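You operate a simulated robot arm through the tools that you are given. There is no shell and no other tool. Be economical: measure what you need, move in short steps, check, and stop when the job is done.

The job below is to be done with a simulated two-armed robot. You get a single attempt, and the scene is never put back.

TASK
Size the brown O-ring, grease it and press it onto the matching blue post.
Fine: the step of the cone where it stops gives the post's number; shut the grease box again.

It is judged by the outcome, as a careful person would: the job done as asked, and still so three seconds after it is handed in. It fails if anything else is knocked over, pushed out of place, dropped, spilled or broken.

THE ROBOT
Two 7-joint arms with fingered hands on one trunk that stands fixed in place. Base frame: the origin is at the foot of the trunk, x ahead of it, y to its left, z up; the work surface is at about z = 860. Lengths are in mm, angles in degrees, forces in N, time in s.
The left shoulder is at [70, 139, 1083], the right one opposite. With the tool pointing down near the work surface each hand reaches from about 460 to 840 mm from the base axis, measured 20 degrees to its own side. Payload 3.9 kg a hand.
The tool frame of a hand sits at the grasp point between the pads (the TCP): z along the fingers, y along the line on which they close. The tips reach 29 mm beyond it. Largest opening 100 mm; the body of the gripper starts 34 mm behind the TCP. The gripper is a hand of 5 fingers: y runs from the thumb to the fingers, the wrist lies at [-15, -105, -177] in the tool frame.
Orientation is that of the tool frame in the base frame, as a unit quaternion [w, x, y, z]. With the fingers straight down and the wrist toward the robot, the tool's x, y and z point along [0, 1, 0], [1, 0, 0] and [0, 0, -1] of the base frame.

THE INTERFACE
- The arms move only by the tool drive_tool. It takes "left_rows", "right_rows" or both (then of equal length, played together; a hand with none holds still); each is a list of rows, each a list of 6 numbers: the shift along the base's x, y, z in cm, then the turn, a rotation vector about the base's x, y, z in degrees. In form: [[x, y, z, rx, ry, rz], ...]. A call has 1 to 10 rows; each row shifts and turns the commanded pose from where the row before left it. Each row takes 0.2 s and may step no farther than 50 mm and 8.6 degrees from the row before; otherwise, the whole call is refused. A pose out of reach is approached as far as the arm can. The call stops where the force on the tool passes 40 N (or 10 N more than at its start, if that is more) or the arm is blocked; 0.2 s more then pass. In this call time passes only in rows, and 0.2 s behind the last. It gives the time, the measured TCP pose, the force on the tool (base axes), the opening and the grip force at its end, in the units of the frame above (readings bear some noise), with the torque about the TCP (base axes, N m) and any sound that the robot's microphone picked up.
- Cameras (640 x 400 px; columns grow to the right, rows downward): "scene" is now at [129.8, 27.9, 1401]; the picture's right is [0.33, -0.94, 0.00], its down [-0.58, -0.20, -0.79] and it looks along [0.75, 0.26, -0.61] (base axes); focal length 373 px, centre (320, 200). "left" rides on the left gripper at [-66, -86, -121] in its tool frame; the picture's right is [-0.76, -0.31, 0.58], its down [0.59, -0.70, 0.40] and it looks along [0.28, 0.64, 0.71] (tool axes); focal length 247 px, centre (320, 200). "right" rides on the right gripper at [65, -86, -121] in its tool frame; the picture's right is [-0.76, 0.31, -0.58], its down [-0.59, -0.70, 0.40] and it looks along [-0.28, 0.64, 0.71] (tool axes); focal length 247 px, centre (320, 200). There is no depth. A picture from a camera that has moved, and an enlarged one, comes with that camera's place and axes in the base frame and with its lens.
- capture(camera): a new picture of that camera. The clock stands still meanwhile.
- lift_body(by): slides the trunk up (or, below 0, down) by that many mm; the arms and the scene camera ride with it, the base frame stays. It gives what a move gives, with no picture.
- set_fingers(index, middle, ring, little, thumb_bend, thumb_turn, hand): sets how far each is bent, from 0 (flat) to 1 (curled in); at 0.3 the hand is open as for a grip, at 0.7 the pads meet at the TCP. One left out holds its place. A second passes; each finger stops where it meets its share of the squeeze, and holds until it gets a number again. It is the only way to open and close the hand. It gives what a move gives, with no picture; readings hold the bend of each and the force on index, middle, ring, little, thumb and palm. thumb_turn goes from beside the hand (0) to across from the fingers (1), as for a grip.
- head_to(pan, tilt): turns the head with the scene camera to pan (to the left, within 86 degrees either way) and tilt (down, from -29 to 69), counted from straight ahead of the robot. It gives what a move gives.
- close_up(camera, box): a new picture of the part [left, top, right, bottom] of that camera's present view, enlarged. The clock stands still meanwhile.
- job_done(): hands the job in; it is judged then, once.

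Go step by step. Nothing tells you positions but the pictures and the camera data: compare them with the known pose of the tool, close in by small moves and look again before you grip or let go. The budget is 120 turns and 74 pictures, counting those below and the enlarged ones. Unless the task says otherwise, let go and move clear before handing in, and close with one line.

The tools are called after "Call:" by a JSON object that holds its "api" and its "payload". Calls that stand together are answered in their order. drive_tool: Moves the arms, as the interface text tells. Its arguments: {"type":"object","properties":{"left_rows":{"type":"array","items":{"type":"array","items":{"type":"number"}}},"right_rows":{"type":"array","items":{"type":"array","items":{"type":"number"}}}},"required":[]} The other tools are called the same way: lift_body (by) slides the trunk up or down; set_fingers (index, middle, ring, little, thumb_bend, thumb_turn, hand) moves the fingers one by one; head_to (pan, tilt) turns the head that bears the scene camera; capture (camera) takes a picture; close_up (camera, box) takes an enlarged picture of a part of a camera's view; job_done () hands the job in.

At the start:

```text
clock: 0.0
left_eef_pos: [413.8, 382.7, 1110.6]
left_tcp_rot: [0.0, 0.562, 0.827, -0.001]
left_contact_force: [-0.2, -0.4, -0.1]
left_wrist_torque: [0.02, -0.01, -0.01]
left_opening: 99.7
left_finger_force: 0.0
left_shape: jaw
left_bend: [0.3, 0.3, 0.3, 0.3, 0.3, 0.98]
left_finger forces: [0.0, 0.1, 0.0, 0.0, 0.0, 0.1]
right_eef_pos: [433.2, 0.6, 1190.7]
right_tcp_rot: [0.001, 0.563, 0.826, 0.0]
right_contact_force: [0.5, 0.1, -0.8]
right_wrist_torque: [0.05, 0.04, -0.01]
right_opening: 99.7
right_finger_force: 0.1
right_shape: jaw
right_bend: [0.3, 0.3, 0.3, 0.3, 0.3, 0.98]
right_finger forces: [0.0, 0.1, 0.0, 0.0, 0.0, 0.1]
trunk travel left (down, up): [-725.0, 115.0]
head pan, tilt: [19.2, 37.9]
```

scene: 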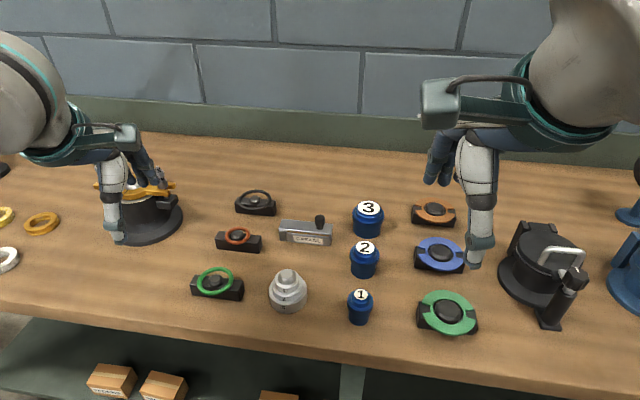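
right: 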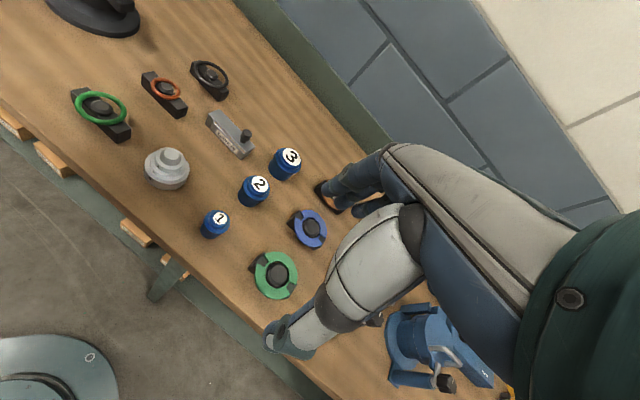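
left: 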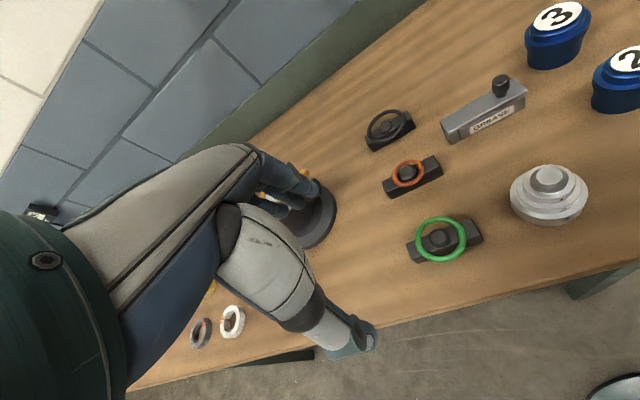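

I see O-rings on small stands left of the cone, posts 1–3, a grease box, and coloured flat rings on the right. I'll look closer to tell which ring is brown.

Call:
{"api": "close_up", "payload": {"camera": "scene", "box": [180, 170, 400, 330]}}

Call:
{"api": "close_up", "payload": {"camera": "scene", "box": [390, 180, 640, 350]}}

Call:
{"api": "close_up", "payload": {"camera": "left", "box": [340, 60, 600, 280]}}

```text
2.50 times, centred on (290, 250) of scene
camera zoom: at [129.8, 27.9, 1401.0], right [0.33, -0.94, 0.0], down [-0.58, -0.2, -0.79], along [0.75, 0.26, -0.61], focal length 932 px, centre (395, 75)
```

zoom: 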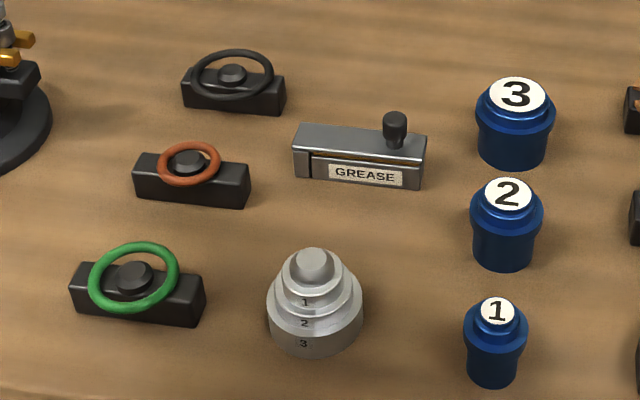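

```text
2.35 times, centred on (515, 265) of scene
camera zoom: at [129.8, 27.9, 1401.0], right [0.33, -0.94, 0.0], down [-0.58, -0.2, -0.79], along [0.75, 0.26, -0.61], focal length 877 px, centre (-139, 47)
```

zoom: 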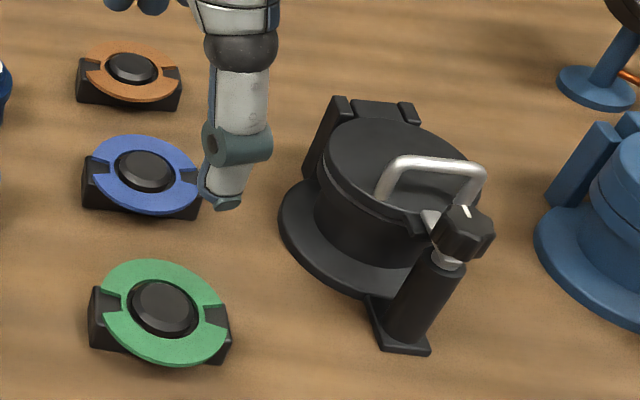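

```text
1.82 times, centred on (470, 170) of left
camera zoom: at [358.8, 289.6, 1233.3], right [-0.01, -0.82, -0.58], down [-0.87, 0.29, -0.4], along [0.49, 0.5, -0.71], focal length 449 px, centre (47, 254)
```

zoom: 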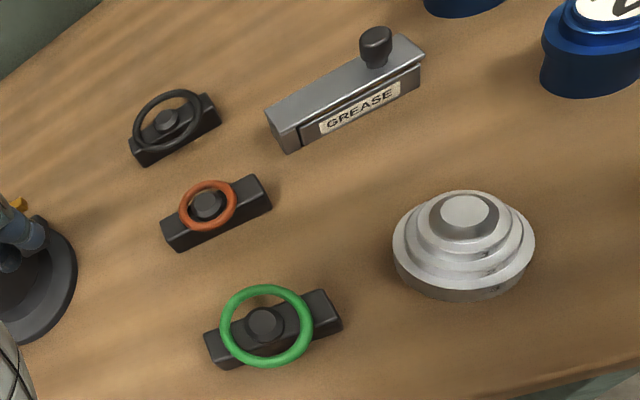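

The red-brown O-ring on the middle left stand should be the brown one. I'll enlarge the key items.

Call:
{"api": "close_up", "payload": {"camera": "scene", "box": [205, 215, 275, 260]}}

Call:
{"api": "close_up", "payload": {"camera": "scene", "box": [272, 205, 342, 250]}}

Call:
{"api": "close_up", "payload": {"camera": "scene", "box": [250, 262, 330, 314]}}

Call:
{"api": "close_up", "payload": {"camera": "scene", "box": [325, 190, 410, 330]}}

Call:
{"api": "close_up", "payload": {"camera": "left", "box": [430, 60, 540, 150]}}

```text
8.89 times, centred on (240, 238) of scene
camera zoom: at [129.8, 27.9, 1401.0], right [0.33, -0.94, 0.0], down [-0.58, -0.2, -0.79], along [0.75, 0.26, -0.61], focal length 3312 px, centre (1031, -133)
```

zoom: 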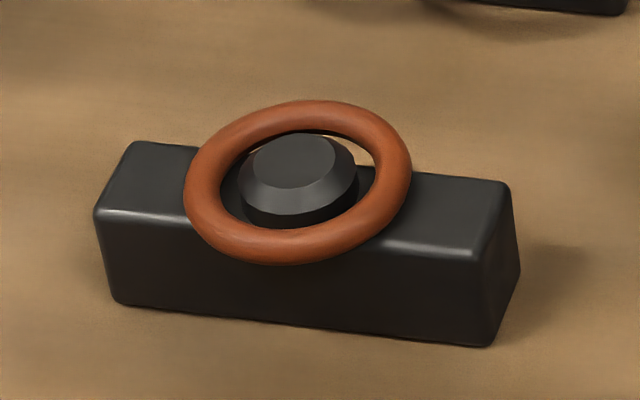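

```text
8.89 times, centred on (307, 228) of scene
camera zoom: at [129.8, 27.9, 1401.0], right [0.33, -0.94, 0.0], down [-0.58, -0.2, -0.79], along [0.75, 0.26, -0.61], focal length 3312 px, centre (436, -44)
```

zoom: 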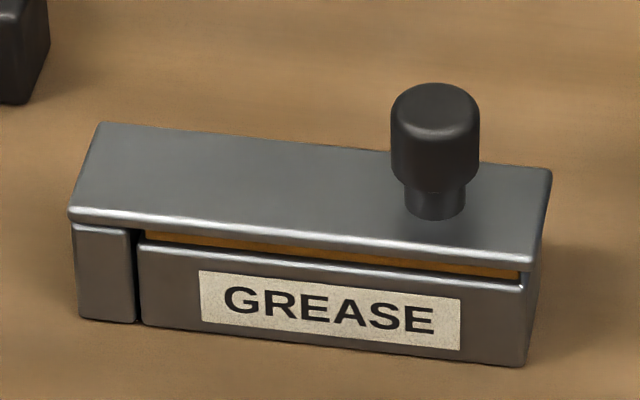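

```text
7.69 times, centred on (290, 288) of scene
camera zoom: at [129.8, 27.9, 1401.0], right [0.33, -0.94, 0.0], down [-0.58, -0.2, -0.79], along [0.75, 0.26, -0.61], focal length 2867 px, centre (551, -477)
```

zoom: 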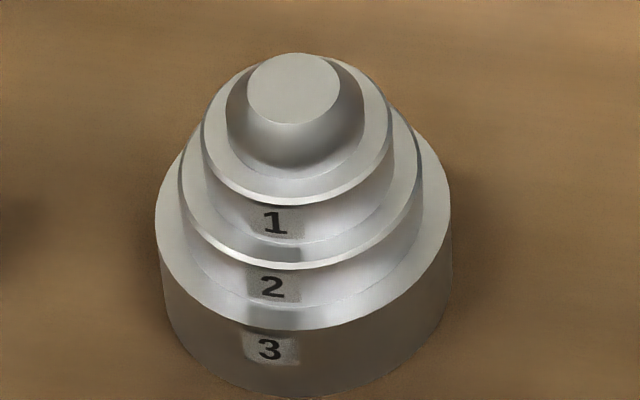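

```text
2.86 times, centred on (368, 260) of scene
camera zoom: at [129.8, 27.9, 1401.0], right [0.33, -0.94, 0.0], down [-0.58, -0.2, -0.79], along [0.75, 0.26, -0.61], focal length 1065 px, centre (184, 29)
```

zoom: 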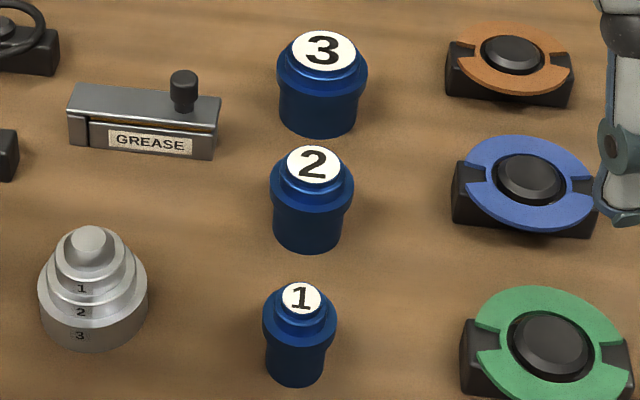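

```text
4.44 times, centred on (485, 105) of left
camera zoom: at [358.8, 289.6, 1233.3], right [-0.01, -0.82, -0.58], down [-0.87, 0.29, -0.4], along [0.49, 0.5, -0.71], focal length 1098 px, centre (-413, 622)
```

zoom: 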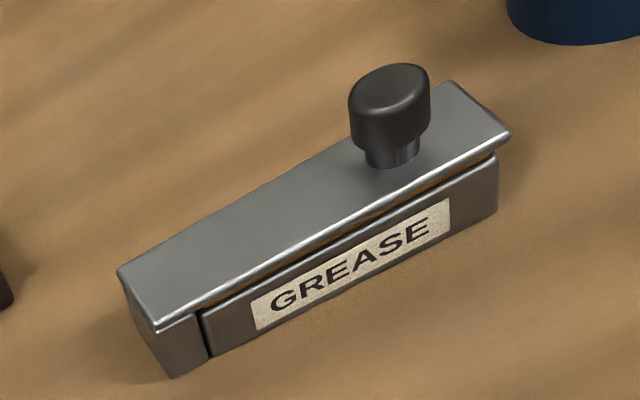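

Estimates: ring at about (585,359,893), outer diameter 51 and inner about 34.5; cone at (500,220) with step 1 about 41.5 mm wide, top at z 915. So it should stop on step 1. I'll look at post 1 in detail and the stand for its placement.

Call:
{"api": "close_up", "payload": {"camera": "scene", "box": [330, 278, 394, 330]}}

Call:
{"api": "close_up", "payload": {"camera": "right", "box": [190, 100, 260, 165]}}

```text
7.69 times, centred on (362, 304) of scene
camera zoom: at [129.8, 27.9, 1401.0], right [0.33, -0.94, 0.0], down [-0.58, -0.2, -0.79], along [0.75, 0.26, -0.61], focal length 2867 px, centre (-3, -600)
```

zoom: 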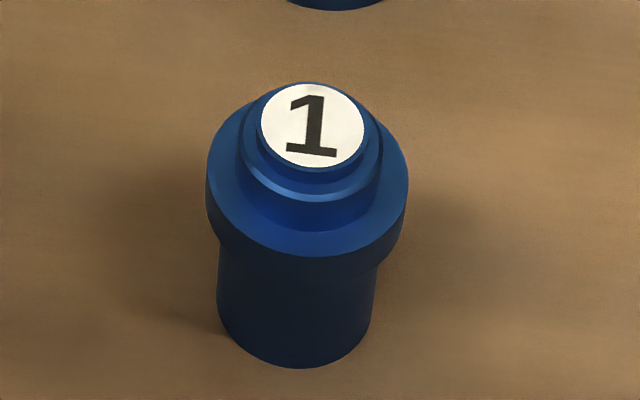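

```text
6.15 times, centred on (225, 132) of right
camera zoom: at [328.5, 29.6, 1310.9], right [0.56, -0.59, 0.58], down [-0.44, -0.81, -0.4], along [0.7, -0.03, -0.71], focal length 1520 px, centre (905, 615)
```

zoom: 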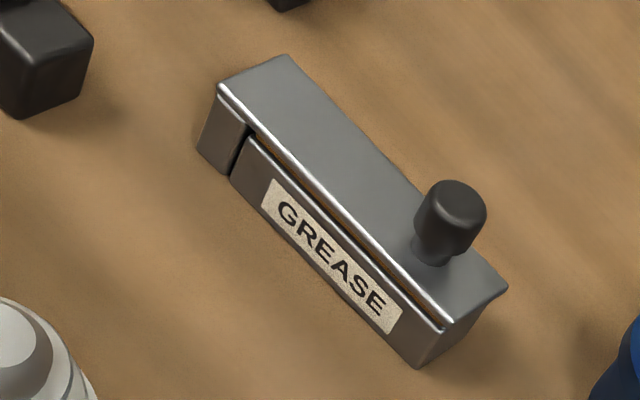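

Post 1 has a ~29 mm spigot over a ~42 mm flange at about (505,89). The lid seems to hinge or swivel on the left end post. I'll move the right hand away and bring the left hand above the lid's knob at about (658,212,912).

Call:
{"api": "drive_tool", "payload": {"left_rows": [[3.05, -2.13, -1.38, 0, 0, -1.4], [3.05, -2.13, -1.38, 0, 0, -1.4], [3.05, -2.13, -1.38, 0, 0, -1.4], [3.05, -2.13, -1.38, 0, 0, -1.4], [3.05, -2.13, -1.38, 0, 0, -1.4], [3.05, -2.13, -1.38, 0, 0, -1.4], [3.05, -2.13, -1.38, 0, 0, -1.4], [3.05, -2.13, -1.38, 0, 0, -1.4]], "right_rows": [[0, -2.5, 0, 0, 0, 0], [0, -2.5, 0, 0, 0, 0], [0, -2.5, 0, 0, 0, 0], [0, -2.5, 0, 0, 0, 0], [0, -2.5, 0, 0, 0, 0], [0, -2.5, 0, 0, 0, 0], [0, -2.5, 0, 0, 0, 0], [0, -2.5, 0, 0, 0, 0]]}}

Call:
{"api": "capture", "payload": {"camera": "scene"}}

Call:
{"api": "capture", "payload": {"camera": "left"}}

```text
clock: 1.8
left_eef_pos: [657.0, 212.1, 1000.3]
left_tcp_rot: [0.0, 0.641, 0.768, 0.001]
left_contact_force: [-0.2, 0.8, 0.8]
left_wrist_torque: [-0.02, 0.0, -0.02]
left_opening: 99.8
left_finger_force: 0.1
left_shape: jaw
left_bend: [0.3, 0.3, 0.3, 0.3, 0.3, 0.98]
left_finger forces: [0.0, 0.0, 0.0, 0.1, 0.0, 0.1]
right_eef_pos: [435.0, -127.2, 1190.6]
right_tcp_rot: [-0.001, 0.562, 0.827, 0.0]
right_contact_force: [-0.4, -0.5, 0.5]
right_wrist_torque: [0.03, 0.05, -0.02]
right_opening: 100.1
right_finger_force: 0.0
right_shape: jaw
right_bend: [0.3, 0.3, 0.3, 0.3, 0.3, 0.98]
right_finger forces: [0.0, 0.1, 0.1, 0.0, 0.0, 0.0]
right hand out of reach, approached as far as the arm can: row 6, 7, 8
trunk travel left (down, up): [-725.0, 115.0]
head pan, tilt: [19.2, 37.9]
```

```text
60 pictures are left
camera scene: at [131.5, 26.1, 1400.8], right [0.33, -0.94, 0.0], down [-0.58, -0.2, -0.79], along [0.74, 0.26, -0.61], focal length 373 px, centre (320, 200)
```

scene: 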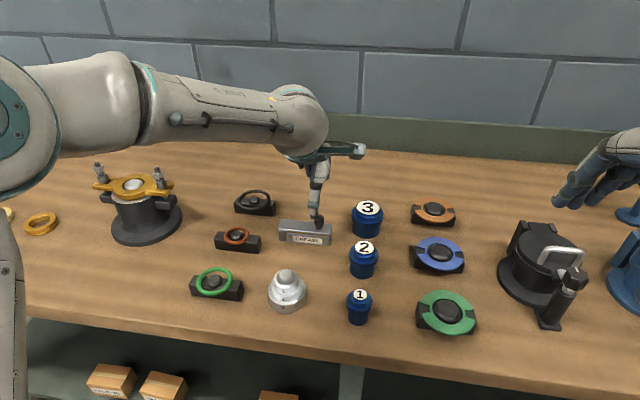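

```text
59 pictures are left
camera left: at [586.2, 132.5, 1123.3], right [-0.17, -0.8, -0.58], down [-0.8, 0.45, -0.4], along [0.58, 0.39, -0.71], focal length 247 px, centre (320, 200)
```

left: 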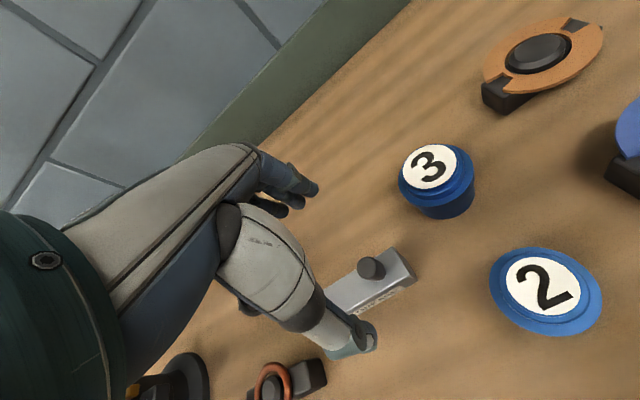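

The knob appears exactly where predicted, so calibration is good. I'll descend around it and then close gently.

Call:
{"api": "drive_tool", "payload": {"left_rows": [[0.1, 0, -2.5, 0, 0, 0], [0, 0, -2.5, 0, 0, 0], [0, 0, -2.0, 0, 0, 0]]}}

Call:
{"api": "close_up", "payload": {"camera": "scene", "box": [260, 130, 380, 260]}}

Call:
{"api": "capture", "payload": {"camera": "left"}}

```text
clock: 2.6
left_eef_pos: [656.8, 213.0, 931.3]
left_tcp_rot: [0.0, 0.641, 0.768, 0.0]
left_contact_force: [0.4, -0.6, 0.4]
left_wrist_torque: [-0.01, -0.02, 0.02]
left_opening: 99.8
left_finger_force: 0.1
left_shape: jaw
left_bend: [0.3, 0.3, 0.3, 0.3, 0.3, 0.98]
left_finger forces: [0.0, 0.0, 0.0, 0.0, 0.0, 0.0]
right_eef_pos: [433.7, -125.2, 1190.7]
right_tcp_rot: [0.0, 0.563, 0.826, 0.0]
right_contact_force: [0.3, -0.8, -0.4]
right_wrist_torque: [0.01, -0.01, 0.03]
right_opening: 99.6
right_finger_force: 0.1
right_shape: jaw
right_bend: [0.3, 0.3, 0.3, 0.3, 0.3, 0.98]
right_finger forces: [0.0, 0.0, 0.1, 0.1, 0.0, 0.0]
trunk travel left (down, up): [-725.0, 115.0]
head pan, tilt: [19.2, 37.9]
```

```text
3.08 times, centred on (320, 195) of scene
camera zoom: at [130.1, 27.9, 1401.0], right [0.33, -0.94, 0.0], down [-0.58, -0.2, -0.79], along [0.74, 0.26, -0.61], focal length 1147 px, centre (320, 215)
```

zoom: 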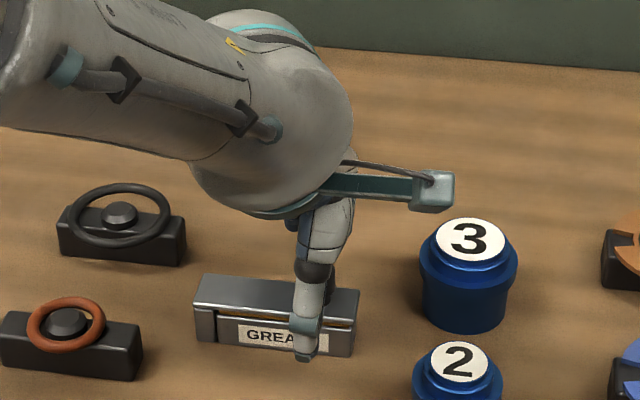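

```text
57 pictures are left
camera left: at [586.2, 131.6, 1052.9], right [-0.17, -0.8, -0.58], down [-0.8, 0.45, -0.4], along [0.58, 0.39, -0.71], focal length 247 px, centre (320, 200)
```

left: 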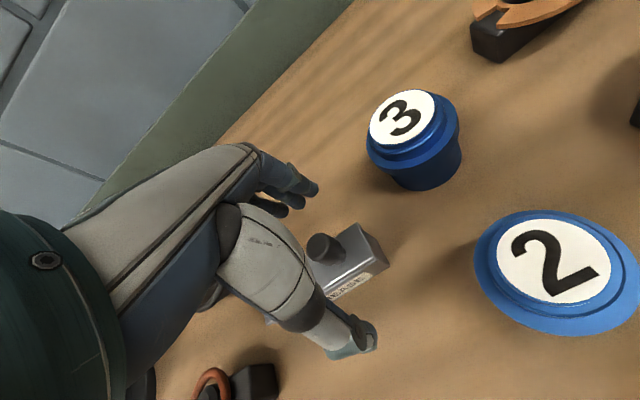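

The hand straddles the knob well. I'll close on it.

Call:
{"api": "set_fingers", "payload": {"hand": "left", "index": 0.62, "middle": 0.62, "ring": 0.62, "little": 0.62, "thumb_bend": 0.62}}

Call:
{"api": "capture", "payload": {"camera": "left"}}

```text
clock: 3.6
left_eef_pos: [657.3, 211.1, 931.4]
left_tcp_rot: [0.0, 0.64, 0.768, -0.001]
left_contact_force: [-0.2, -0.7, -0.6]
left_wrist_torque: [0.04, -0.03, 0.02]
left_opening: 21.1
left_finger_force: 0.1
left_shape: fingers
left_bend: [0.62, 0.62, 0.62, 0.62, 0.62, 0.98]
left_finger forces: [0.1, 0.1, 0.0, 0.0, 0.1, 0.1]
right_eef_pos: [433.3, -125.2, 1189.9]
right_tcp_rot: [0.0, 0.563, 0.826, 0.0]
right_contact_force: [-0.8, 0.1, 0.0]
right_wrist_torque: [0.03, 0.01, -0.01]
right_opening: 99.5
right_finger_force: 0.0
right_shape: jaw
right_bend: [0.3, 0.3, 0.3, 0.3, 0.3, 0.98]
right_finger forces: [0.1, 0.0, 0.0, 0.0, 0.0, 0.0]
trunk travel left (down, up): [-725.0, 115.0]
head pan, tilt: [19.2, 37.9]
```

```text
56 pictures are left
camera left: at [586.0, 131.3, 1053.3], right [-0.17, -0.8, -0.58], down [-0.8, 0.45, -0.4], along [0.58, 0.39, -0.71], focal length 247 px, centre (320, 200)
```

left: 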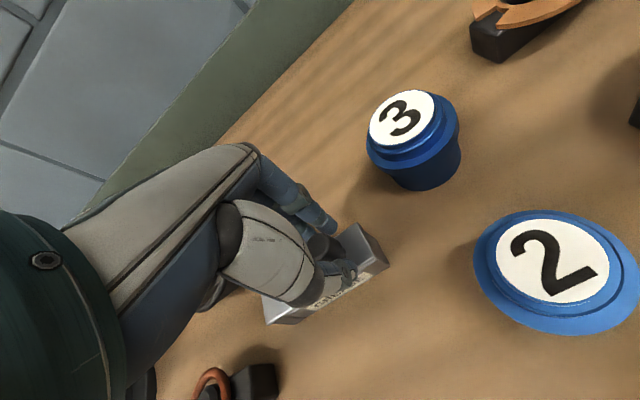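

The opening is just about the knob's size. I'll squeeze slightly to grip.

Call:
{"api": "set_fingers", "payload": {"hand": "left", "index": 0.66, "middle": 0.66, "ring": 0.66, "little": 0.66, "thumb_bend": 0.66}}

Call:
{"api": "drive_tool", "payload": {"left_rows": [[0, 0, 0.3, 0, 0, 0]]}}

```text
clock: 4.6
left_eef_pos: [656.9, 211.9, 931.0]
left_tcp_rot: [0.0, 0.642, 0.767, 0.0]
left_contact_force: [-0.1, 0.2, -0.3]
left_wrist_torque: [0.0, 0.02, 0.0]
left_opening: 15.4
left_finger_force: 1.1
left_shape: fingers
left_bend: [0.65, 0.66, 0.66, 0.66, 0.64, 0.98]
left_finger forces: [0.7, 0.0, 0.0, 0.1, 1.6, 0.0]
right_eef_pos: [433.4, -125.4, 1190.1]
right_tcp_rot: [0.0, 0.563, 0.826, 0.0]
right_contact_force: [-0.5, -0.2, -0.5]
right_wrist_torque: [0.01, 0.02, 0.03]
right_opening: 99.8
right_finger_force: 0.1
right_shape: jaw
right_bend: [0.3, 0.3, 0.3, 0.3, 0.3, 0.98]
right_finger forces: [0.0, 0.0, 0.0, 0.0, 0.1, 0.1]
trunk travel left (down, up): [-725.0, 115.0]
head pan, tilt: [19.2, 37.9]
```

```text
clock: 5.0
left_eef_pos: [656.8, 212.2, 933.6]
left_tcp_rot: [0.0, 0.641, 0.768, 0.0]
left_contact_force: [-1.5, 0.8, 0.0]
left_wrist_torque: [0.01, 0.0, 0.04]
left_opening: 15.1
left_finger_force: 1.0
left_shape: fingers
left_bend: [0.65, 0.66, 0.66, 0.66, 0.64, 0.98]
left_finger forces: [0.5, 0.2, 0.0, 0.0, 1.2, 0.0]
right_eef_pos: [433.9, -125.2, 1190.4]
right_tcp_rot: [0.0, 0.563, 0.826, 0.001]
right_contact_force: [0.6, 0.4, -0.6]
right_wrist_torque: [-0.01, 0.02, -0.01]
right_opening: 99.8
right_finger_force: 0.1
right_shape: jaw
right_bend: [0.3, 0.3, 0.3, 0.3, 0.3, 0.98]
right_finger forces: [0.1, 0.0, 0.1, 0.0, 0.1, 0.0]
trunk travel left (down, up): [-725.0, 115.0]
head pan, tilt: [19.2, 37.9]
```

Only a light grip that slid up. I'll go back down a little and squeeze firmer.

Call:
{"api": "drive_tool", "payload": {"left_rows": [[0, 0, -0.5, 0, 0, 0]]}}

Call:
{"api": "set_fingers", "payload": {"hand": "left", "index": 0.75, "middle": 0.75, "thumb_bend": 0.75}}

Call:
{"api": "drive_tool", "payload": {"left_rows": [[0, 0, 0.3, 0, 0, 0]]}}

```text
clock: 5.4
left_eef_pos: [657.9, 210.7, 929.1]
left_tcp_rot: [0.001, 0.64, 0.768, 0.001]
left_contact_force: [0.3, -1.6, 0.0]
left_wrist_torque: [0.0, 0.0, 0.02]
left_opening: 14.2
left_finger_force: 1.5
left_shape: fingers
left_bend: [0.65, 0.66, 0.66, 0.66, 0.65, 0.97]
left_finger forces: [0.8, 0.0, 0.0, 0.1, 1.1, 0.1]
right_eef_pos: [434.1, -125.3, 1190.4]
right_tcp_rot: [0.001, 0.563, 0.826, 0.0]
right_contact_force: [-0.7, 1.3, 0.4]
right_wrist_torque: [0.02, 0.01, -0.01]
right_opening: 99.7
right_finger_force: 0.1
right_shape: jaw
right_bend: [0.3, 0.3, 0.3, 0.3, 0.3, 0.98]
right_finger forces: [0.0, 0.0, 0.2, 0.0, 0.0, 0.0]
trunk travel left (down, up): [-725.0, 115.0]
head pan, tilt: [19.2, 37.9]
```

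```text
clock: 6.4
left_eef_pos: [657.7, 210.9, 928.7]
left_tcp_rot: [0.001, 0.64, 0.768, 0.0]
left_contact_force: [2.2, 0.8, 0.9]
left_wrist_torque: [-0.04, 0.17, -0.04]
left_opening: 11.7
left_finger_force: 12.9
left_shape: fingers
left_bend: [0.73, 0.72, 0.66, 0.66, 0.68, 0.97]
left_finger forces: [8.0, 5.8, 0.1, 0.0, 13.4, 0.0]
right_eef_pos: [434.5, -125.0, 1190.4]
right_tcp_rot: [0.0, 0.563, 0.827, 0.001]
right_contact_force: [0.3, 0.2, 0.4]
right_wrist_torque: [-0.01, -0.03, 0.0]
right_opening: 99.8
right_finger_force: 0.2
right_shape: jaw
right_bend: [0.3, 0.3, 0.3, 0.3, 0.3, 0.98]
right_finger forces: [0.0, 0.0, 0.0, 0.1, 0.1, 0.0]
trunk travel left (down, up): [-725.0, 115.0]
head pan, tilt: [19.2, 37.9]
```

```text
clock: 6.8
left_eef_pos: [657.2, 211.2, 931.6]
left_tcp_rot: [0.0, 0.64, 0.768, 0.001]
left_contact_force: [1.8, 1.6, -1.3]
left_wrist_torque: [-0.06, 0.16, -0.02]
left_opening: 11.7
left_finger_force: 12.5
left_shape: fingers
left_bend: [0.73, 0.72, 0.66, 0.66, 0.68, 0.97]
left_finger forces: [7.5, 5.9, 0.0, 0.1, 11.5, 0.0]
right_eef_pos: [433.2, -124.9, 1190.0]
right_tcp_rot: [0.001, 0.562, 0.827, 0.0]
right_contact_force: [-1.1, 0.2, 0.0]
right_wrist_torque: [0.01, 0.0, 0.01]
right_opening: 99.8
right_finger_force: 0.0
right_shape: jaw
right_bend: [0.3, 0.3, 0.3, 0.3, 0.3, 0.98]
right_finger forces: [0.0, 0.1, 0.0, 0.0, 0.0, 0.0]
trunk travel left (down, up): [-725.0, 115.0]
head pan, tilt: [19.2, 37.9]
```

Call:
{"api": "drive_tool", "payload": {"left_rows": [[0, 0, 0.6, 0, 0, 0]]}}

Call:
{"api": "close_up", "payload": {"camera": "scene", "box": [265, 195, 355, 255]}}

Call:
{"api": "close_up", "payload": {"camera": "left", "box": [230, 190, 410, 340]}}

```text
clock: 7.2
left_eef_pos: [657.5, 213.0, 937.6]
left_tcp_rot: [0.001, 0.641, 0.767, 0.0]
left_contact_force: [1.1, 2.5, -2.1]
left_wrist_torque: [-0.04, 0.21, -0.04]
left_opening: 11.2
left_finger_force: 12.4
left_shape: fingers
left_bend: [0.73, 0.72, 0.66, 0.66, 0.68, 0.97]
left_finger forces: [6.3, 6.3, 0.0, 0.1, 11.2, 0.0]
right_eef_pos: [434.0, -123.8, 1190.6]
right_tcp_rot: [0.001, 0.562, 0.827, 0.0]
right_contact_force: [0.2, 0.3, 0.1]
right_wrist_torque: [0.03, 0.0, 0.02]
right_opening: 99.8
right_finger_force: 0.0
right_shape: jaw
right_bend: [0.3, 0.3, 0.3, 0.3, 0.3, 0.98]
right_finger forces: [0.0, 0.1, 0.1, 0.0, 0.1, 0.0]
trunk travel left (down, up): [-725.0, 115.0]
head pan, tilt: [19.2, 37.9]
```

```text
6.67 times, centred on (310, 225) of scene
camera zoom: at [130.0, 28.9, 1400.9], right [0.33, -0.94, 0.0], down [-0.58, -0.2, -0.79], along [0.74, 0.26, -0.61], focal length 2484 px, centre (387, 33)
```

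zoom: 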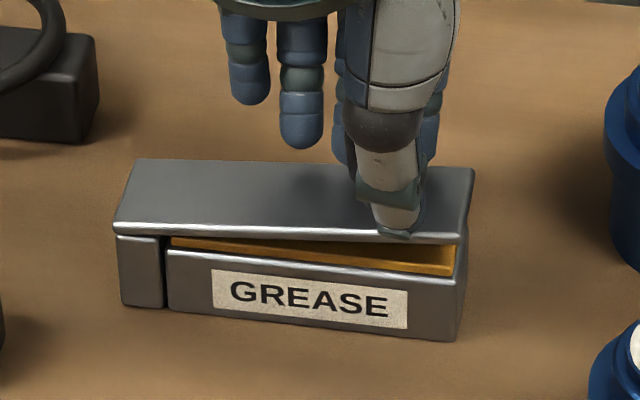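

```text
2.67 times, centred on (320, 265) of left
camera zoom: at [586.4, 132.7, 1059.1], right [-0.17, -0.8, -0.58], down [-0.8, 0.45, -0.4], along [0.58, 0.39, -0.71], focal length 659 px, centre (320, 27)
```

zoom: 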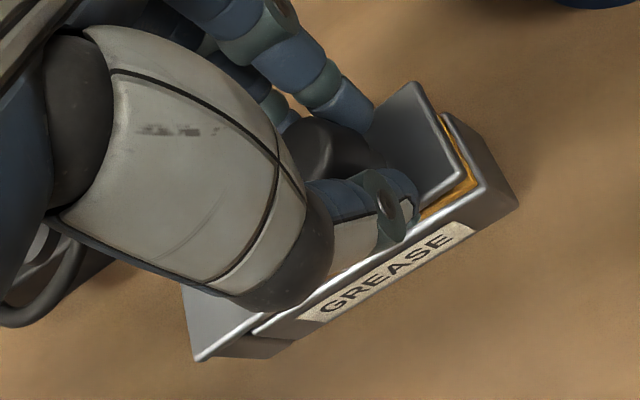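

The lid is hinged at its left end and lifts up; grease bulges slightly over the rim. I'll swing it open along the arc, tilting the hand with it.

Call:
{"api": "drive_tool", "payload": {"left_rows": [[-0.22, 1.17, 1.38, -7.86, -1.49, 0], [-0.17, 0.89, 0.83, -7.86, -1.49, 0], [-0.19, 1.0, 0.69, -7.86, -1.49, 0]]}}

Call:
{"api": "close_up", "payload": {"camera": "scene", "box": [245, 155, 365, 255]}}

```text
clock: 8.0
left_eef_pos: [651.2, 242.9, 968.4]
left_tcp_rot: [0.163, 0.627, 0.75, -0.131]
left_contact_force: [2.8, -4.1, 2.7]
left_wrist_torque: [-0.19, 0.11, -0.12]
left_opening: 11.8
left_finger_force: 12.4
left_shape: fingers
left_bend: [0.73, 0.72, 0.66, 0.66, 0.68, 0.96]
left_finger forces: [9.1, 4.9, 0.0, 0.0, 11.3, 0.0]
right_eef_pos: [433.0, -124.7, 1190.6]
right_tcp_rot: [0.0, 0.563, 0.827, 0.001]
right_contact_force: [0.1, 0.6, 0.1]
right_wrist_torque: [-0.01, 0.02, -0.02]
right_opening: 99.7
right_finger_force: 0.1
right_shape: jaw
right_bend: [0.3, 0.3, 0.3, 0.3, 0.3, 0.98]
right_finger forces: [0.1, 0.0, 0.0, 0.1, 0.0, 0.0]
trunk travel left (down, up): [-725.0, 115.0]
head pan, tilt: [19.2, 37.9]
```

```text
4.00 times, centred on (305, 205) of scene
camera zoom: at [129.2, 28.7, 1401.1], right [0.33, -0.94, 0.0], down [-0.58, -0.2, -0.79], along [0.75, 0.26, -0.61], focal length 1491 px, centre (380, 180)
```

zoom: 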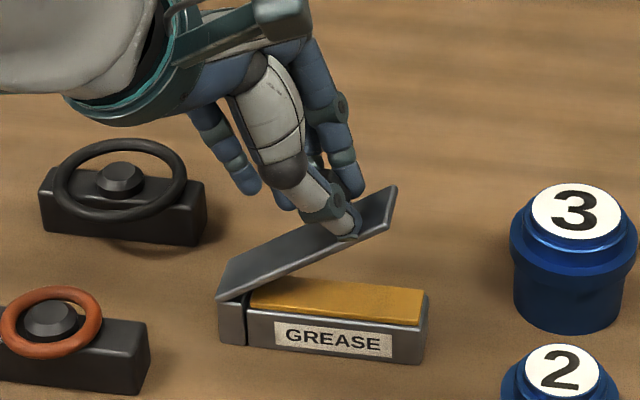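

Opening works well. Continuing the arc.

Call:
{"api": "drive_tool", "payload": {"left_rows": [[-0.21, 1.09, 0.54, -7.86, -1.49, 0], [-0.22, 1.15, 0.38, -7.86, -1.49, 0], [-0.23, 1.2, 0.21, -7.86, -1.49, 0], [-0.23, 1.21, 0.04, -7.86, -1.49, 0]]}}

Call:
{"api": "close_up", "payload": {"camera": "scene", "box": [215, 135, 365, 255]}}

```text
clock: 9.0
left_eef_pos: [642.7, 290.3, 979.6]
left_tcp_rot: [0.364, 0.566, 0.677, -0.298]
left_contact_force: [4.2, -1.5, 7.9]
left_wrist_torque: [-0.27, -0.07, -0.12]
left_opening: 11.9
left_finger_force: 13.5
left_shape: fingers
left_bend: [0.73, 0.73, 0.66, 0.66, 0.68, 0.96]
left_finger forces: [11.1, 4.9, 0.0, 0.1, 10.6, 0.1]
right_eef_pos: [432.2, -124.8, 1190.7]
right_tcp_rot: [0.0, 0.563, 0.827, 0.0]
right_contact_force: [-0.3, -0.1, 0.2]
right_wrist_torque: [-0.01, 0.03, 0.02]
right_opening: 99.7
right_finger_force: 0.1
right_shape: jaw
right_bend: [0.3, 0.3, 0.3, 0.3, 0.3, 0.98]
right_finger forces: [0.0, 0.0, 0.0, 0.1, 0.1, 0.0]
trunk travel left (down, up): [-725.0, 115.0]
head pan, tilt: [19.2, 37.9]
```

```text
3.33 times, centred on (290, 195) of scene
camera zoom: at [128.8, 28.3, 1401.2], right [0.33, -0.94, 0.0], down [-0.58, -0.2, -0.79], along [0.75, 0.26, -0.61], focal length 1242 px, centre (420, 217)
```

zoom: 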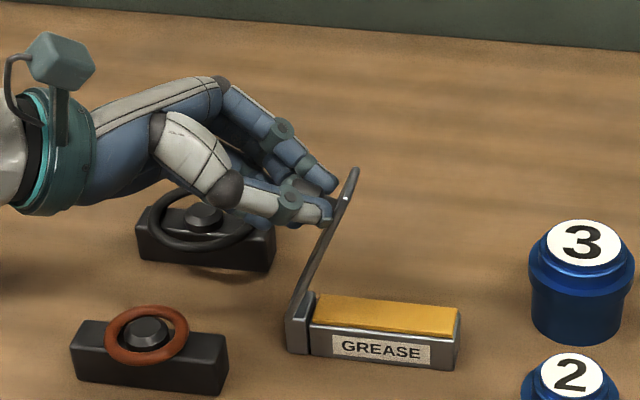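

Lid is at about 66°. Continuing with less hand tilt, checking midway.

Call:
{"api": "drive_tool", "payload": {"left_rows": [[-0.22, 1.16, -0.04, -3.93, -0.74, 0], [-0.22, 1.15, -0.21, -3.93, -0.74, 0]]}}

Call:
{"api": "drive_tool", "payload": {"left_rows": [[-0.21, 1.1, -0.31, -1.96, -0.37, 0]]}}

Call:
{"api": "close_up", "payload": {"camera": "scene", "box": [215, 135, 365, 255]}}

```text
clock: 9.6
left_eef_pos: [638.2, 313.7, 977.7]
left_tcp_rot: [0.411, 0.543, 0.651, -0.336]
left_contact_force: [3.5, 0.0, 12.0]
left_wrist_torque: [-0.33, -0.08, -0.18]
left_opening: 12.2
left_finger_force: 15.5
left_shape: fingers
left_bend: [0.73, 0.73, 0.66, 0.66, 0.68, 0.95]
left_finger forces: [12.4, 4.7, 0.1, 0.0, 13.4, 0.1]
right_eef_pos: [432.6, -125.9, 1190.2]
right_tcp_rot: [0.0, 0.563, 0.826, 0.001]
right_contact_force: [-0.8, 0.9, -0.6]
right_wrist_torque: [0.02, 0.0, 0.03]
right_opening: 100.0
right_finger_force: 0.1
right_shape: jaw
right_bend: [0.3, 0.3, 0.3, 0.3, 0.3, 0.98]
right_finger forces: [0.1, 0.0, 0.0, 0.1, 0.0, 0.1]
trunk travel left (down, up): [-725.0, 115.0]
head pan, tilt: [19.2, 37.9]
```

```text
clock: 10.0
left_eef_pos: [636.8, 324.1, 975.0]
left_tcp_rot: [0.422, 0.538, 0.643, -0.345]
left_contact_force: [3.5, 2.5, 14.6]
left_wrist_torque: [-0.45, -0.11, -0.23]
left_opening: 12.1
left_finger_force: 17.6
left_shape: fingers
left_bend: [0.73, 0.72, 0.66, 0.66, 0.68, 0.95]
left_finger forces: [13.2, 5.5, 0.1, 0.0, 16.1, 0.0]
right_eef_pos: [432.7, -124.2, 1192.4]
right_tcp_rot: [0.0, 0.562, 0.827, 0.001]
right_contact_force: [0.6, 0.7, -0.1]
right_wrist_torque: [-0.03, 0.0, -0.02]
right_opening: 99.7
right_finger_force: 0.0
right_shape: jaw
right_bend: [0.3, 0.3, 0.3, 0.3, 0.3, 0.98]
right_finger forces: [0.0, 0.0, 0.1, 0.0, 0.0, 0.0]
trunk travel left (down, up): [-725.0, 115.0]
head pan, tilt: [19.2, 37.9]
```

```text
3.33 times, centred on (290, 195) of scene
camera zoom: at [127.9, 28.4, 1401.2], right [0.33, -0.94, 0.0], down [-0.58, -0.2, -0.79], along [0.75, 0.26, -0.61], focal length 1242 px, centre (420, 217)
```

zoom: 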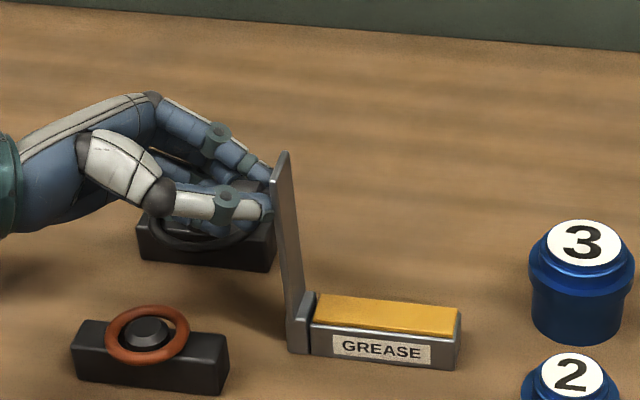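

The lid is a bit past vertical; the hand is pressing slightly down, so I'll ease up while moving a little further.

Call:
{"api": "drive_tool", "payload": {"left_rows": [[-0.1, 0.5, 0.3, -1.0, -0.2, 0], [-0.1, 0.5, -0.1, -1.0, -0.2, 0]]}}

Call:
{"api": "close_up", "payload": {"camera": "scene", "box": [215, 135, 365, 255]}}

```text
clock: 10.6
left_eef_pos: [634.0, 333.0, 974.0]
left_tcp_rot: [0.43, 0.532, 0.637, -0.356]
left_contact_force: [0.3, -1.2, 1.1]
left_wrist_torque: [-0.2, 0.03, -0.24]
left_opening: 11.8
left_finger_force: 16.4
left_shape: fingers
left_bend: [0.73, 0.72, 0.66, 0.66, 0.68, 0.96]
left_finger forces: [9.5, 8.3, 0.0, 0.0, 14.2, 0.1]
right_eef_pos: [433.1, -126.2, 1190.0]
right_tcp_rot: [-0.001, 0.563, 0.827, 0.0]
right_contact_force: [0.2, 0.1, 0.5]
right_wrist_torque: [-0.02, 0.02, 0.0]
right_opening: 99.9
right_finger_force: 0.1
right_shape: jaw
right_bend: [0.3, 0.3, 0.3, 0.3, 0.3, 0.98]
right_finger forces: [0.0, 0.0, 0.0, 0.0, 0.1, 0.0]
trunk travel left (down, up): [-725.0, 115.0]
head pan, tilt: [19.2, 37.9]
```

```text
3.33 times, centred on (290, 195) of scene
camera zoom: at [129.9, 27.8, 1400.8], right [0.33, -0.94, 0.0], down [-0.58, -0.2, -0.79], along [0.75, 0.26, -0.61], focal length 1242 px, centre (420, 217)
```

zoom: 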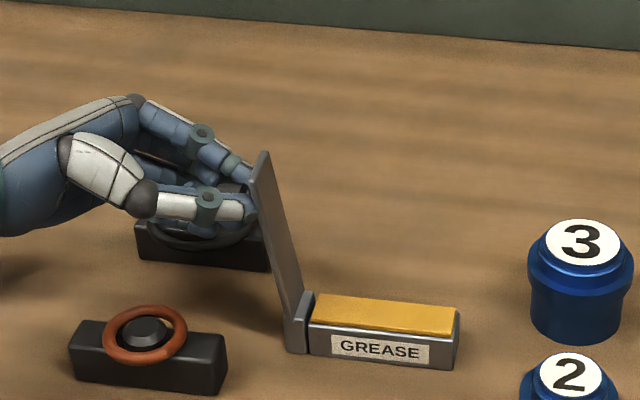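

Call:
{"api": "drive_tool", "payload": {"left_rows": [[-0.1, 0.6, -0.2, -1.0, -0.2, 0], [-0.1, 0.5, -0.3, -1.0, -0.2, 0]]}}

Call:
{"api": "close_up", "payload": {"camera": "scene", "box": [215, 135, 365, 255]}}

```text
clock: 11.2
left_eef_pos: [634.5, 341.9, 968.2]
left_tcp_rot: [0.442, 0.526, 0.629, -0.364]
left_contact_force: [-0.2, -4.6, -3.7]
left_wrist_torque: [-0.14, 0.05, -0.27]
left_opening: 11.6
left_finger_force: 16.0
left_shape: fingers
left_bend: [0.73, 0.67, 0.66, 0.66, 0.68, 0.96]
left_finger forces: [8.0, 9.8, 0.0, 0.0, 13.6, 0.0]
right_eef_pos: [434.0, -126.7, 1189.8]
right_tcp_rot: [0.0, 0.563, 0.827, 0.0]
right_contact_force: [-1.2, 0.6, -0.7]
right_wrist_torque: [-0.03, 0.02, 0.02]
right_opening: 99.8
right_finger_force: 0.1
right_shape: jaw
right_bend: [0.3, 0.3, 0.3, 0.3, 0.3, 0.98]
right_finger forces: [0.0, 0.1, 0.0, 0.0, 0.0, 0.0]
trunk travel left (down, up): [-725.0, 115.0]
head pan, tilt: [19.2, 37.9]
```

```text
3.33 times, centred on (290, 195) of scene
camera zoom: at [130.7, 26.9, 1400.8], right [0.33, -0.94, 0.0], down [-0.58, -0.2, -0.79], along [0.74, 0.26, -0.61], focal length 1242 px, centre (420, 217)
```

zoom: 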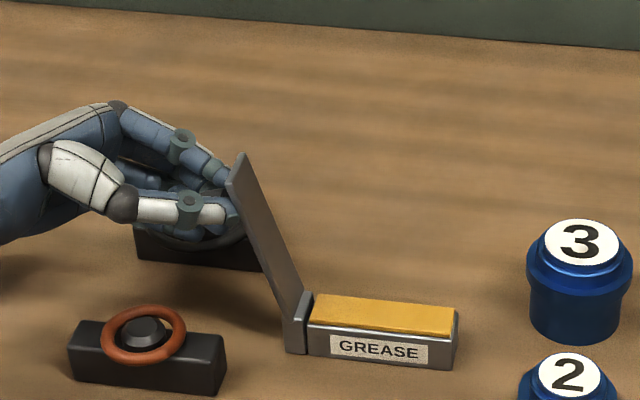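

Resistance now suggests the stop. I'll release slightly and see whether the lid stays.

Call:
{"api": "set_fingers", "payload": {"hand": "left", "index": 0.58, "middle": 0.58, "ring": 0.58, "little": 0.58, "thumb_bend": 0.56}}

Call:
{"api": "close_up", "payload": {"camera": "scene", "box": [215, 135, 365, 255]}}

Call:
{"api": "capture", "payload": {"camera": "left"}}

```text
clock: 12.2
left_eef_pos: [632.4, 344.7, 969.2]
left_tcp_rot: [0.444, 0.524, 0.629, -0.364]
left_contact_force: [0.3, -0.1, -0.1]
left_wrist_torque: [0.02, 0.0, 0.02]
left_opening: 33.6
left_finger_force: 0.1
left_shape: fingers
left_bend: [0.57, 0.57, 0.57, 0.57, 0.56, 0.97]
left_finger forces: [0.0, 0.0, 0.0, 0.0, 0.1, 0.1]
right_eef_pos: [433.9, -124.3, 1190.9]
right_tcp_rot: [0.0, 0.563, 0.826, 0.0]
right_contact_force: [0.0, 0.7, -0.8]
right_wrist_torque: [-0.03, 0.03, 0.0]
right_opening: 99.8
right_finger_force: 0.1
right_shape: jaw
right_bend: [0.3, 0.3, 0.3, 0.3, 0.3, 0.98]
right_finger forces: [0.1, 0.0, 0.1, 0.0, 0.0, 0.0]
trunk travel left (down, up): [-725.0, 115.0]
head pan, tilt: [19.2, 37.9]
```

```text
3.33 times, centred on (290, 195) of scene
camera zoom: at [130.0, 27.8, 1401.0], right [0.33, -0.94, 0.0], down [-0.58, -0.2, -0.79], along [0.74, 0.26, -0.61], focal length 1242 px, centre (420, 217)
```

zoom: 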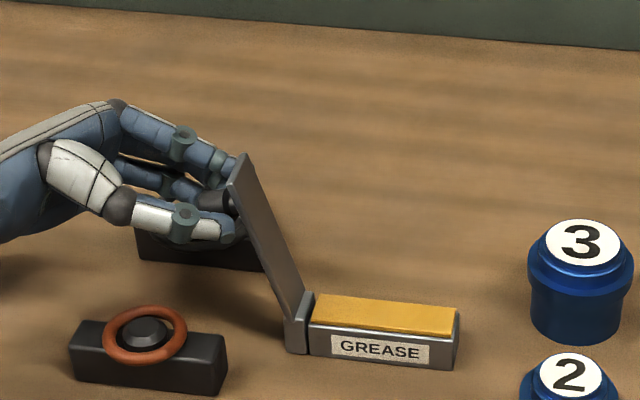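

```text
47 pictures are left
camera left: at [532.9, 417.4, 1073.2], right [-0.16, -0.84, 0.51], down [-0.65, -0.3, -0.7], along [0.74, -0.44, -0.5], focal length 247 px, centre (320, 200)
```

left: 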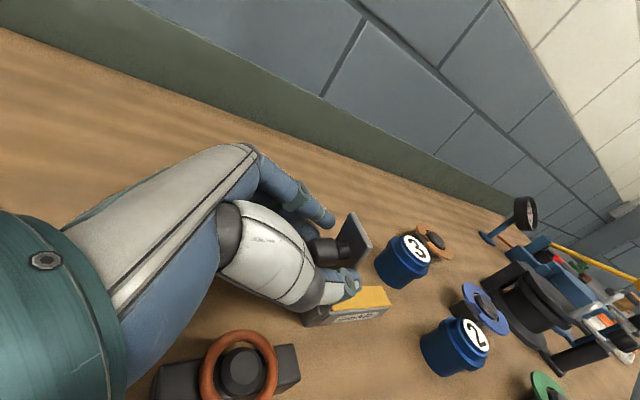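

The lid stays open by itself. I'll back the hand out along its axis, un-tilt, and move above the brown ring.

Call:
{"api": "drive_tool", "payload": {"left_rows": [[-0.45, 2.35, 0.8, 0, 0, 0], [-0.45, 2.35, 0.8, 0, 0, 0], [0, 0, 1.5, 0, 0, 0]]}}

Call:
{"api": "drive_tool", "payload": {"left_rows": [[-0.46, -0.36, 0.3, 7.65, 1.45, 0], [-0.46, -0.36, 0.3, 7.65, 1.45, 0], [-0.46, -0.36, 0.3, 7.65, 1.45, 0], [-0.46, -0.36, 0.3, 7.65, 1.45, 0], [-0.46, -0.36, 0.3, 7.65, 1.45, 0], [-0.46, -0.36, 0.3, 7.65, 1.45, 0], [-0.46, -0.36, 0.3, 7.65, 1.45, 0], [-0.46, -0.36, 0.3, 7.65, 1.45, 0], [-0.46, -0.36, 0.3, 7.65, 1.45, 0]]}}

Call:
{"api": "capture", "payload": {"camera": "left"}}

```text
clock: 13.0
left_eef_pos: [623.4, 391.7, 999.5]
left_tcp_rot: [0.444, 0.525, 0.629, -0.364]
left_contact_force: [-0.2, -0.3, 0.0]
left_wrist_torque: [0.02, 0.02, 0.02]
left_opening: 33.6
left_finger_force: 0.1
left_shape: fingers
left_bend: [0.57, 0.57, 0.57, 0.57, 0.56, 0.98]
left_finger forces: [0.0, 0.0, 0.0, 0.1, 0.1, 0.0]
right_eef_pos: [433.4, -126.0, 1190.4]
right_tcp_rot: [0.001, 0.563, 0.827, 0.0]
right_contact_force: [0.4, -0.2, 0.3]
right_wrist_torque: [-0.02, 0.01, -0.03]
right_opening: 99.9
right_finger_force: 0.0
right_shape: jaw
right_bend: [0.3, 0.3, 0.3, 0.3, 0.3, 0.98]
right_finger forces: [0.0, 0.0, 0.0, 0.1, 0.0, 0.1]
trunk travel left (down, up): [-725.0, 115.0]
head pan, tilt: [19.2, 37.9]
```

```text
clock: 15.0
left_eef_pos: [582.8, 357.9, 1027.9]
left_tcp_rot: [0.0, 0.641, 0.768, 0.002]
left_contact_force: [-0.1, -0.3, -0.2]
left_wrist_torque: [0.02, 0.0, 0.03]
left_opening: 33.7
left_finger_force: 0.1
left_shape: fingers
left_bend: [0.57, 0.57, 0.57, 0.57, 0.56, 0.98]
left_finger forces: [0.0, 0.0, 0.0, 0.1, 0.0, 0.1]
right_eef_pos: [433.1, -126.6, 1191.3]
right_tcp_rot: [0.0, 0.563, 0.826, 0.001]
right_contact_force: [-0.1, 0.4, -0.3]
right_wrist_torque: [0.05, 0.01, -0.02]
right_opening: 99.5
right_finger_force: 0.0
right_shape: jaw
right_bend: [0.3, 0.3, 0.3, 0.3, 0.3, 0.98]
right_finger forces: [0.1, 0.0, 0.0, 0.0, 0.0, 0.0]
trunk travel left (down, up): [-725.0, 115.0]
head pan, tilt: [19.2, 37.9]
```

```text
46 pictures are left
camera left: at [511.4, 276.9, 1150.3], right [-0.17, -0.8, -0.58], down [-0.8, 0.46, -0.4], along [0.58, 0.4, -0.71], focal length 247 px, centre (320, 200)
```

left: 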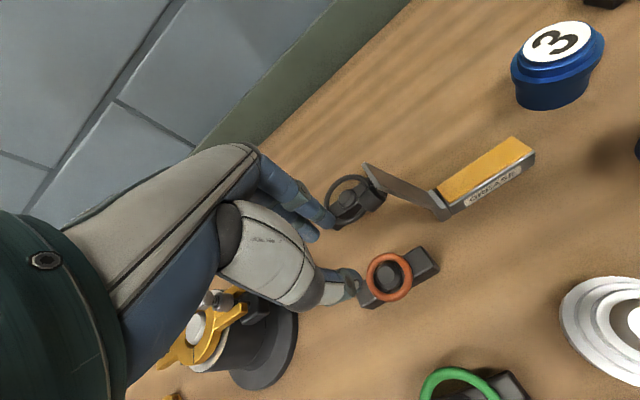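

The ring is exactly where predicted. The raised lid's knob is near the finger side, so I'll yaw the hand +10° and descend with a moderate opening.

Call:
{"api": "set_fingers", "payload": {"hand": "left", "index": 0.45, "middle": 0.45, "ring": 0.45, "little": 0.45, "thumb_bend": 0.45}}

Call:
{"api": "drive_tool", "payload": {"left_rows": [[0.1, 0.1, -0.5, 0, 0, 5], [0.1, 0, -2.3, 0, 0, 5], [0, 0, -3, 0, 0, 0], [0, 0, -3, 0, 0, 0]]}}

Call:
{"api": "capture", "payload": {"camera": "left"}}

Call:
{"api": "close_up", "payload": {"camera": "scene", "box": [185, 155, 335, 265]}}

```text
clock: 16.0
left_eef_pos: [583.5, 359.1, 1026.9]
left_tcp_rot: [0.001, 0.642, 0.767, 0.001]
left_contact_force: [-0.1, -0.3, -0.2]
left_wrist_torque: [0.02, -0.01, -0.01]
left_opening: 61.8
left_finger_force: 0.1
left_shape: fingers
left_bend: [0.45, 0.45, 0.45, 0.45, 0.45, 0.98]
left_finger forces: [0.0, 0.0, 0.1, 0.0, 0.0, 0.0]
right_eef_pos: [433.2, -125.6, 1190.0]
right_tcp_rot: [0.001, 0.563, 0.826, 0.001]
right_contact_force: [0.0, -0.2, 1.0]
right_wrist_torque: [-0.01, -0.01, -0.01]
right_opening: 99.8
right_finger_force: 0.0
right_shape: jaw
right_bend: [0.3, 0.3, 0.3, 0.3, 0.3, 0.98]
right_finger forces: [0.1, 0.0, 0.1, 0.0, 0.0, 0.1]
trunk travel left (down, up): [-725.0, 115.0]
head pan, tilt: [19.2, 37.9]
```

```text
clock: 17.0
left_eef_pos: [585.1, 358.4, 939.2]
left_tcp_rot: [0.001, 0.572, 0.82, -0.001]
left_contact_force: [-0.4, -0.5, -0.4]
left_wrist_torque: [0.03, 0.01, 0.02]
left_opening: 62.1
left_finger_force: 0.0
left_shape: fingers
left_bend: [0.45, 0.45, 0.45, 0.45, 0.45, 0.98]
left_finger forces: [0.1, 0.0, 0.0, 0.0, 0.1, 0.0]
right_eef_pos: [435.0, -124.9, 1190.3]
right_tcp_rot: [-0.001, 0.563, 0.826, -0.001]
right_contact_force: [0.5, -0.1, 0.1]
right_wrist_torque: [0.02, 0.02, 0.03]
right_opening: 100.0
right_finger_force: 0.0
right_shape: jaw
right_bend: [0.3, 0.3, 0.3, 0.3, 0.3, 0.98]
right_finger forces: [0.1, 0.0, 0.1, 0.0, 0.0, 0.1]
trunk travel left (down, up): [-725.0, 115.0]
head pan, tilt: [19.2, 37.9]
```

```text
45 pictures are left
camera left: at [529.3, 266.9, 1061.7], right [-0.03, -0.82, -0.58], down [-0.86, 0.31, -0.4], along [0.5, 0.49, -0.71], focal length 247 px, centre (320, 200)
```

left: 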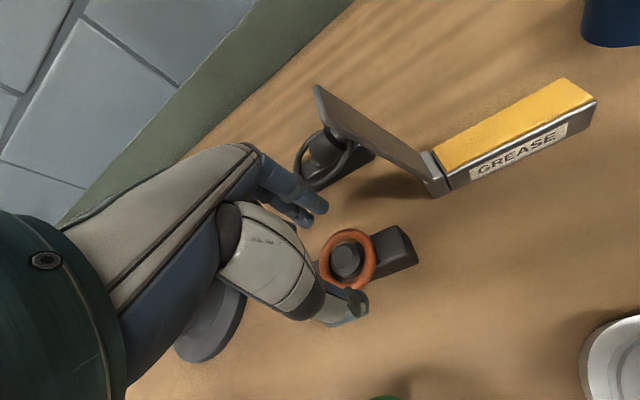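

```text
3.64 times, centred on (260, 210) of scene
camera zoom: at [130.9, 27.8, 1400.9], right [0.33, -0.94, 0.0], down [-0.58, -0.2, -0.79], along [0.74, 0.26, -0.61], focal length 1355 px, centre (538, 164)
```

zoom: 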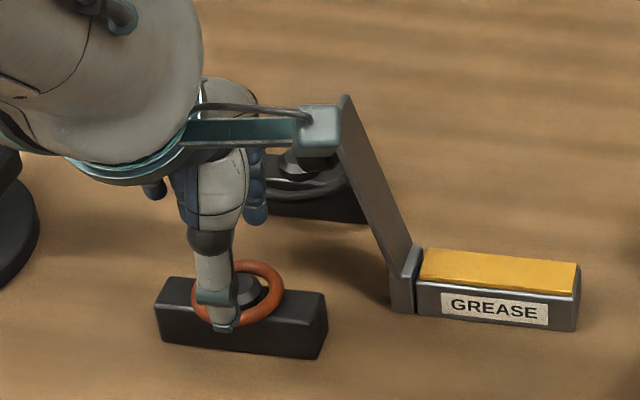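

Clear of the lid. Descending around the ring.

Call:
{"api": "drive_tool", "payload": {"left_rows": [[0, 0.05, -1.7, 0, 0, 0], [0, 0, -1.6, 0, 0, 0]]}}

Call:
{"api": "close_up", "payload": {"camera": "left", "box": [230, 170, 430, 330]}}

Call:
{"api": "close_up", "payload": {"camera": "scene", "box": [195, 195, 285, 265]}}

```text
clock: 17.6
left_eef_pos: [585.4, 360.2, 906.8]
left_tcp_rot: [0.0, 0.571, 0.821, 0.001]
left_contact_force: [0.2, -0.4, 0.8]
left_wrist_torque: [0.02, -0.03, 0.0]
left_opening: 62.2
left_finger_force: 0.0
left_shape: fingers
left_bend: [0.45, 0.45, 0.45, 0.45, 0.45, 0.98]
left_finger forces: [0.1, 0.0, 0.0, 0.0, 0.0, 0.0]
right_eef_pos: [433.3, -125.8, 1189.9]
right_tcp_rot: [0.0, 0.562, 0.827, 0.0]
right_contact_force: [0.1, 1.3, -0.2]
right_wrist_torque: [0.04, 0.02, 0.01]
right_opening: 99.6
right_finger_force: 0.2
right_shape: jaw
right_bend: [0.3, 0.3, 0.3, 0.3, 0.3, 0.98]
right_finger forces: [0.0, 0.1, 0.1, 0.0, 0.0, 0.1]
trunk travel left (down, up): [-725.0, 115.0]
head pan, tilt: [19.2, 37.9]
```

```text
2.50 times, centred on (330, 250) of left
camera zoom: at [528.8, 268.7, 1029.0], right [-0.03, -0.82, -0.58], down [-0.86, 0.31, -0.4], along [0.5, 0.49, -0.71], focal length 617 px, centre (295, 75)
```

zoom: 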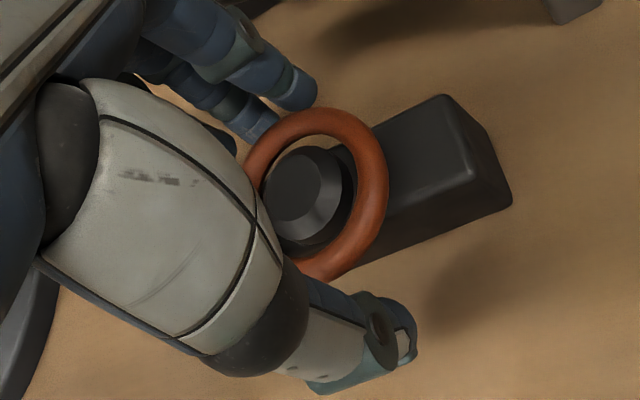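

```text
5.71 times, centred on (240, 230) of scene
camera zoom: at [130.3, 28.0, 1400.9], right [0.33, -0.94, 0.0], down [-0.58, -0.2, -0.79], along [0.74, 0.26, -0.61], focal length 2130 px, centre (777, 29)
```

zoom: 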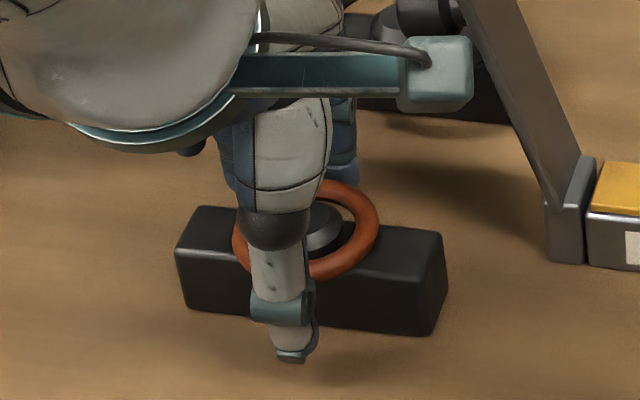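

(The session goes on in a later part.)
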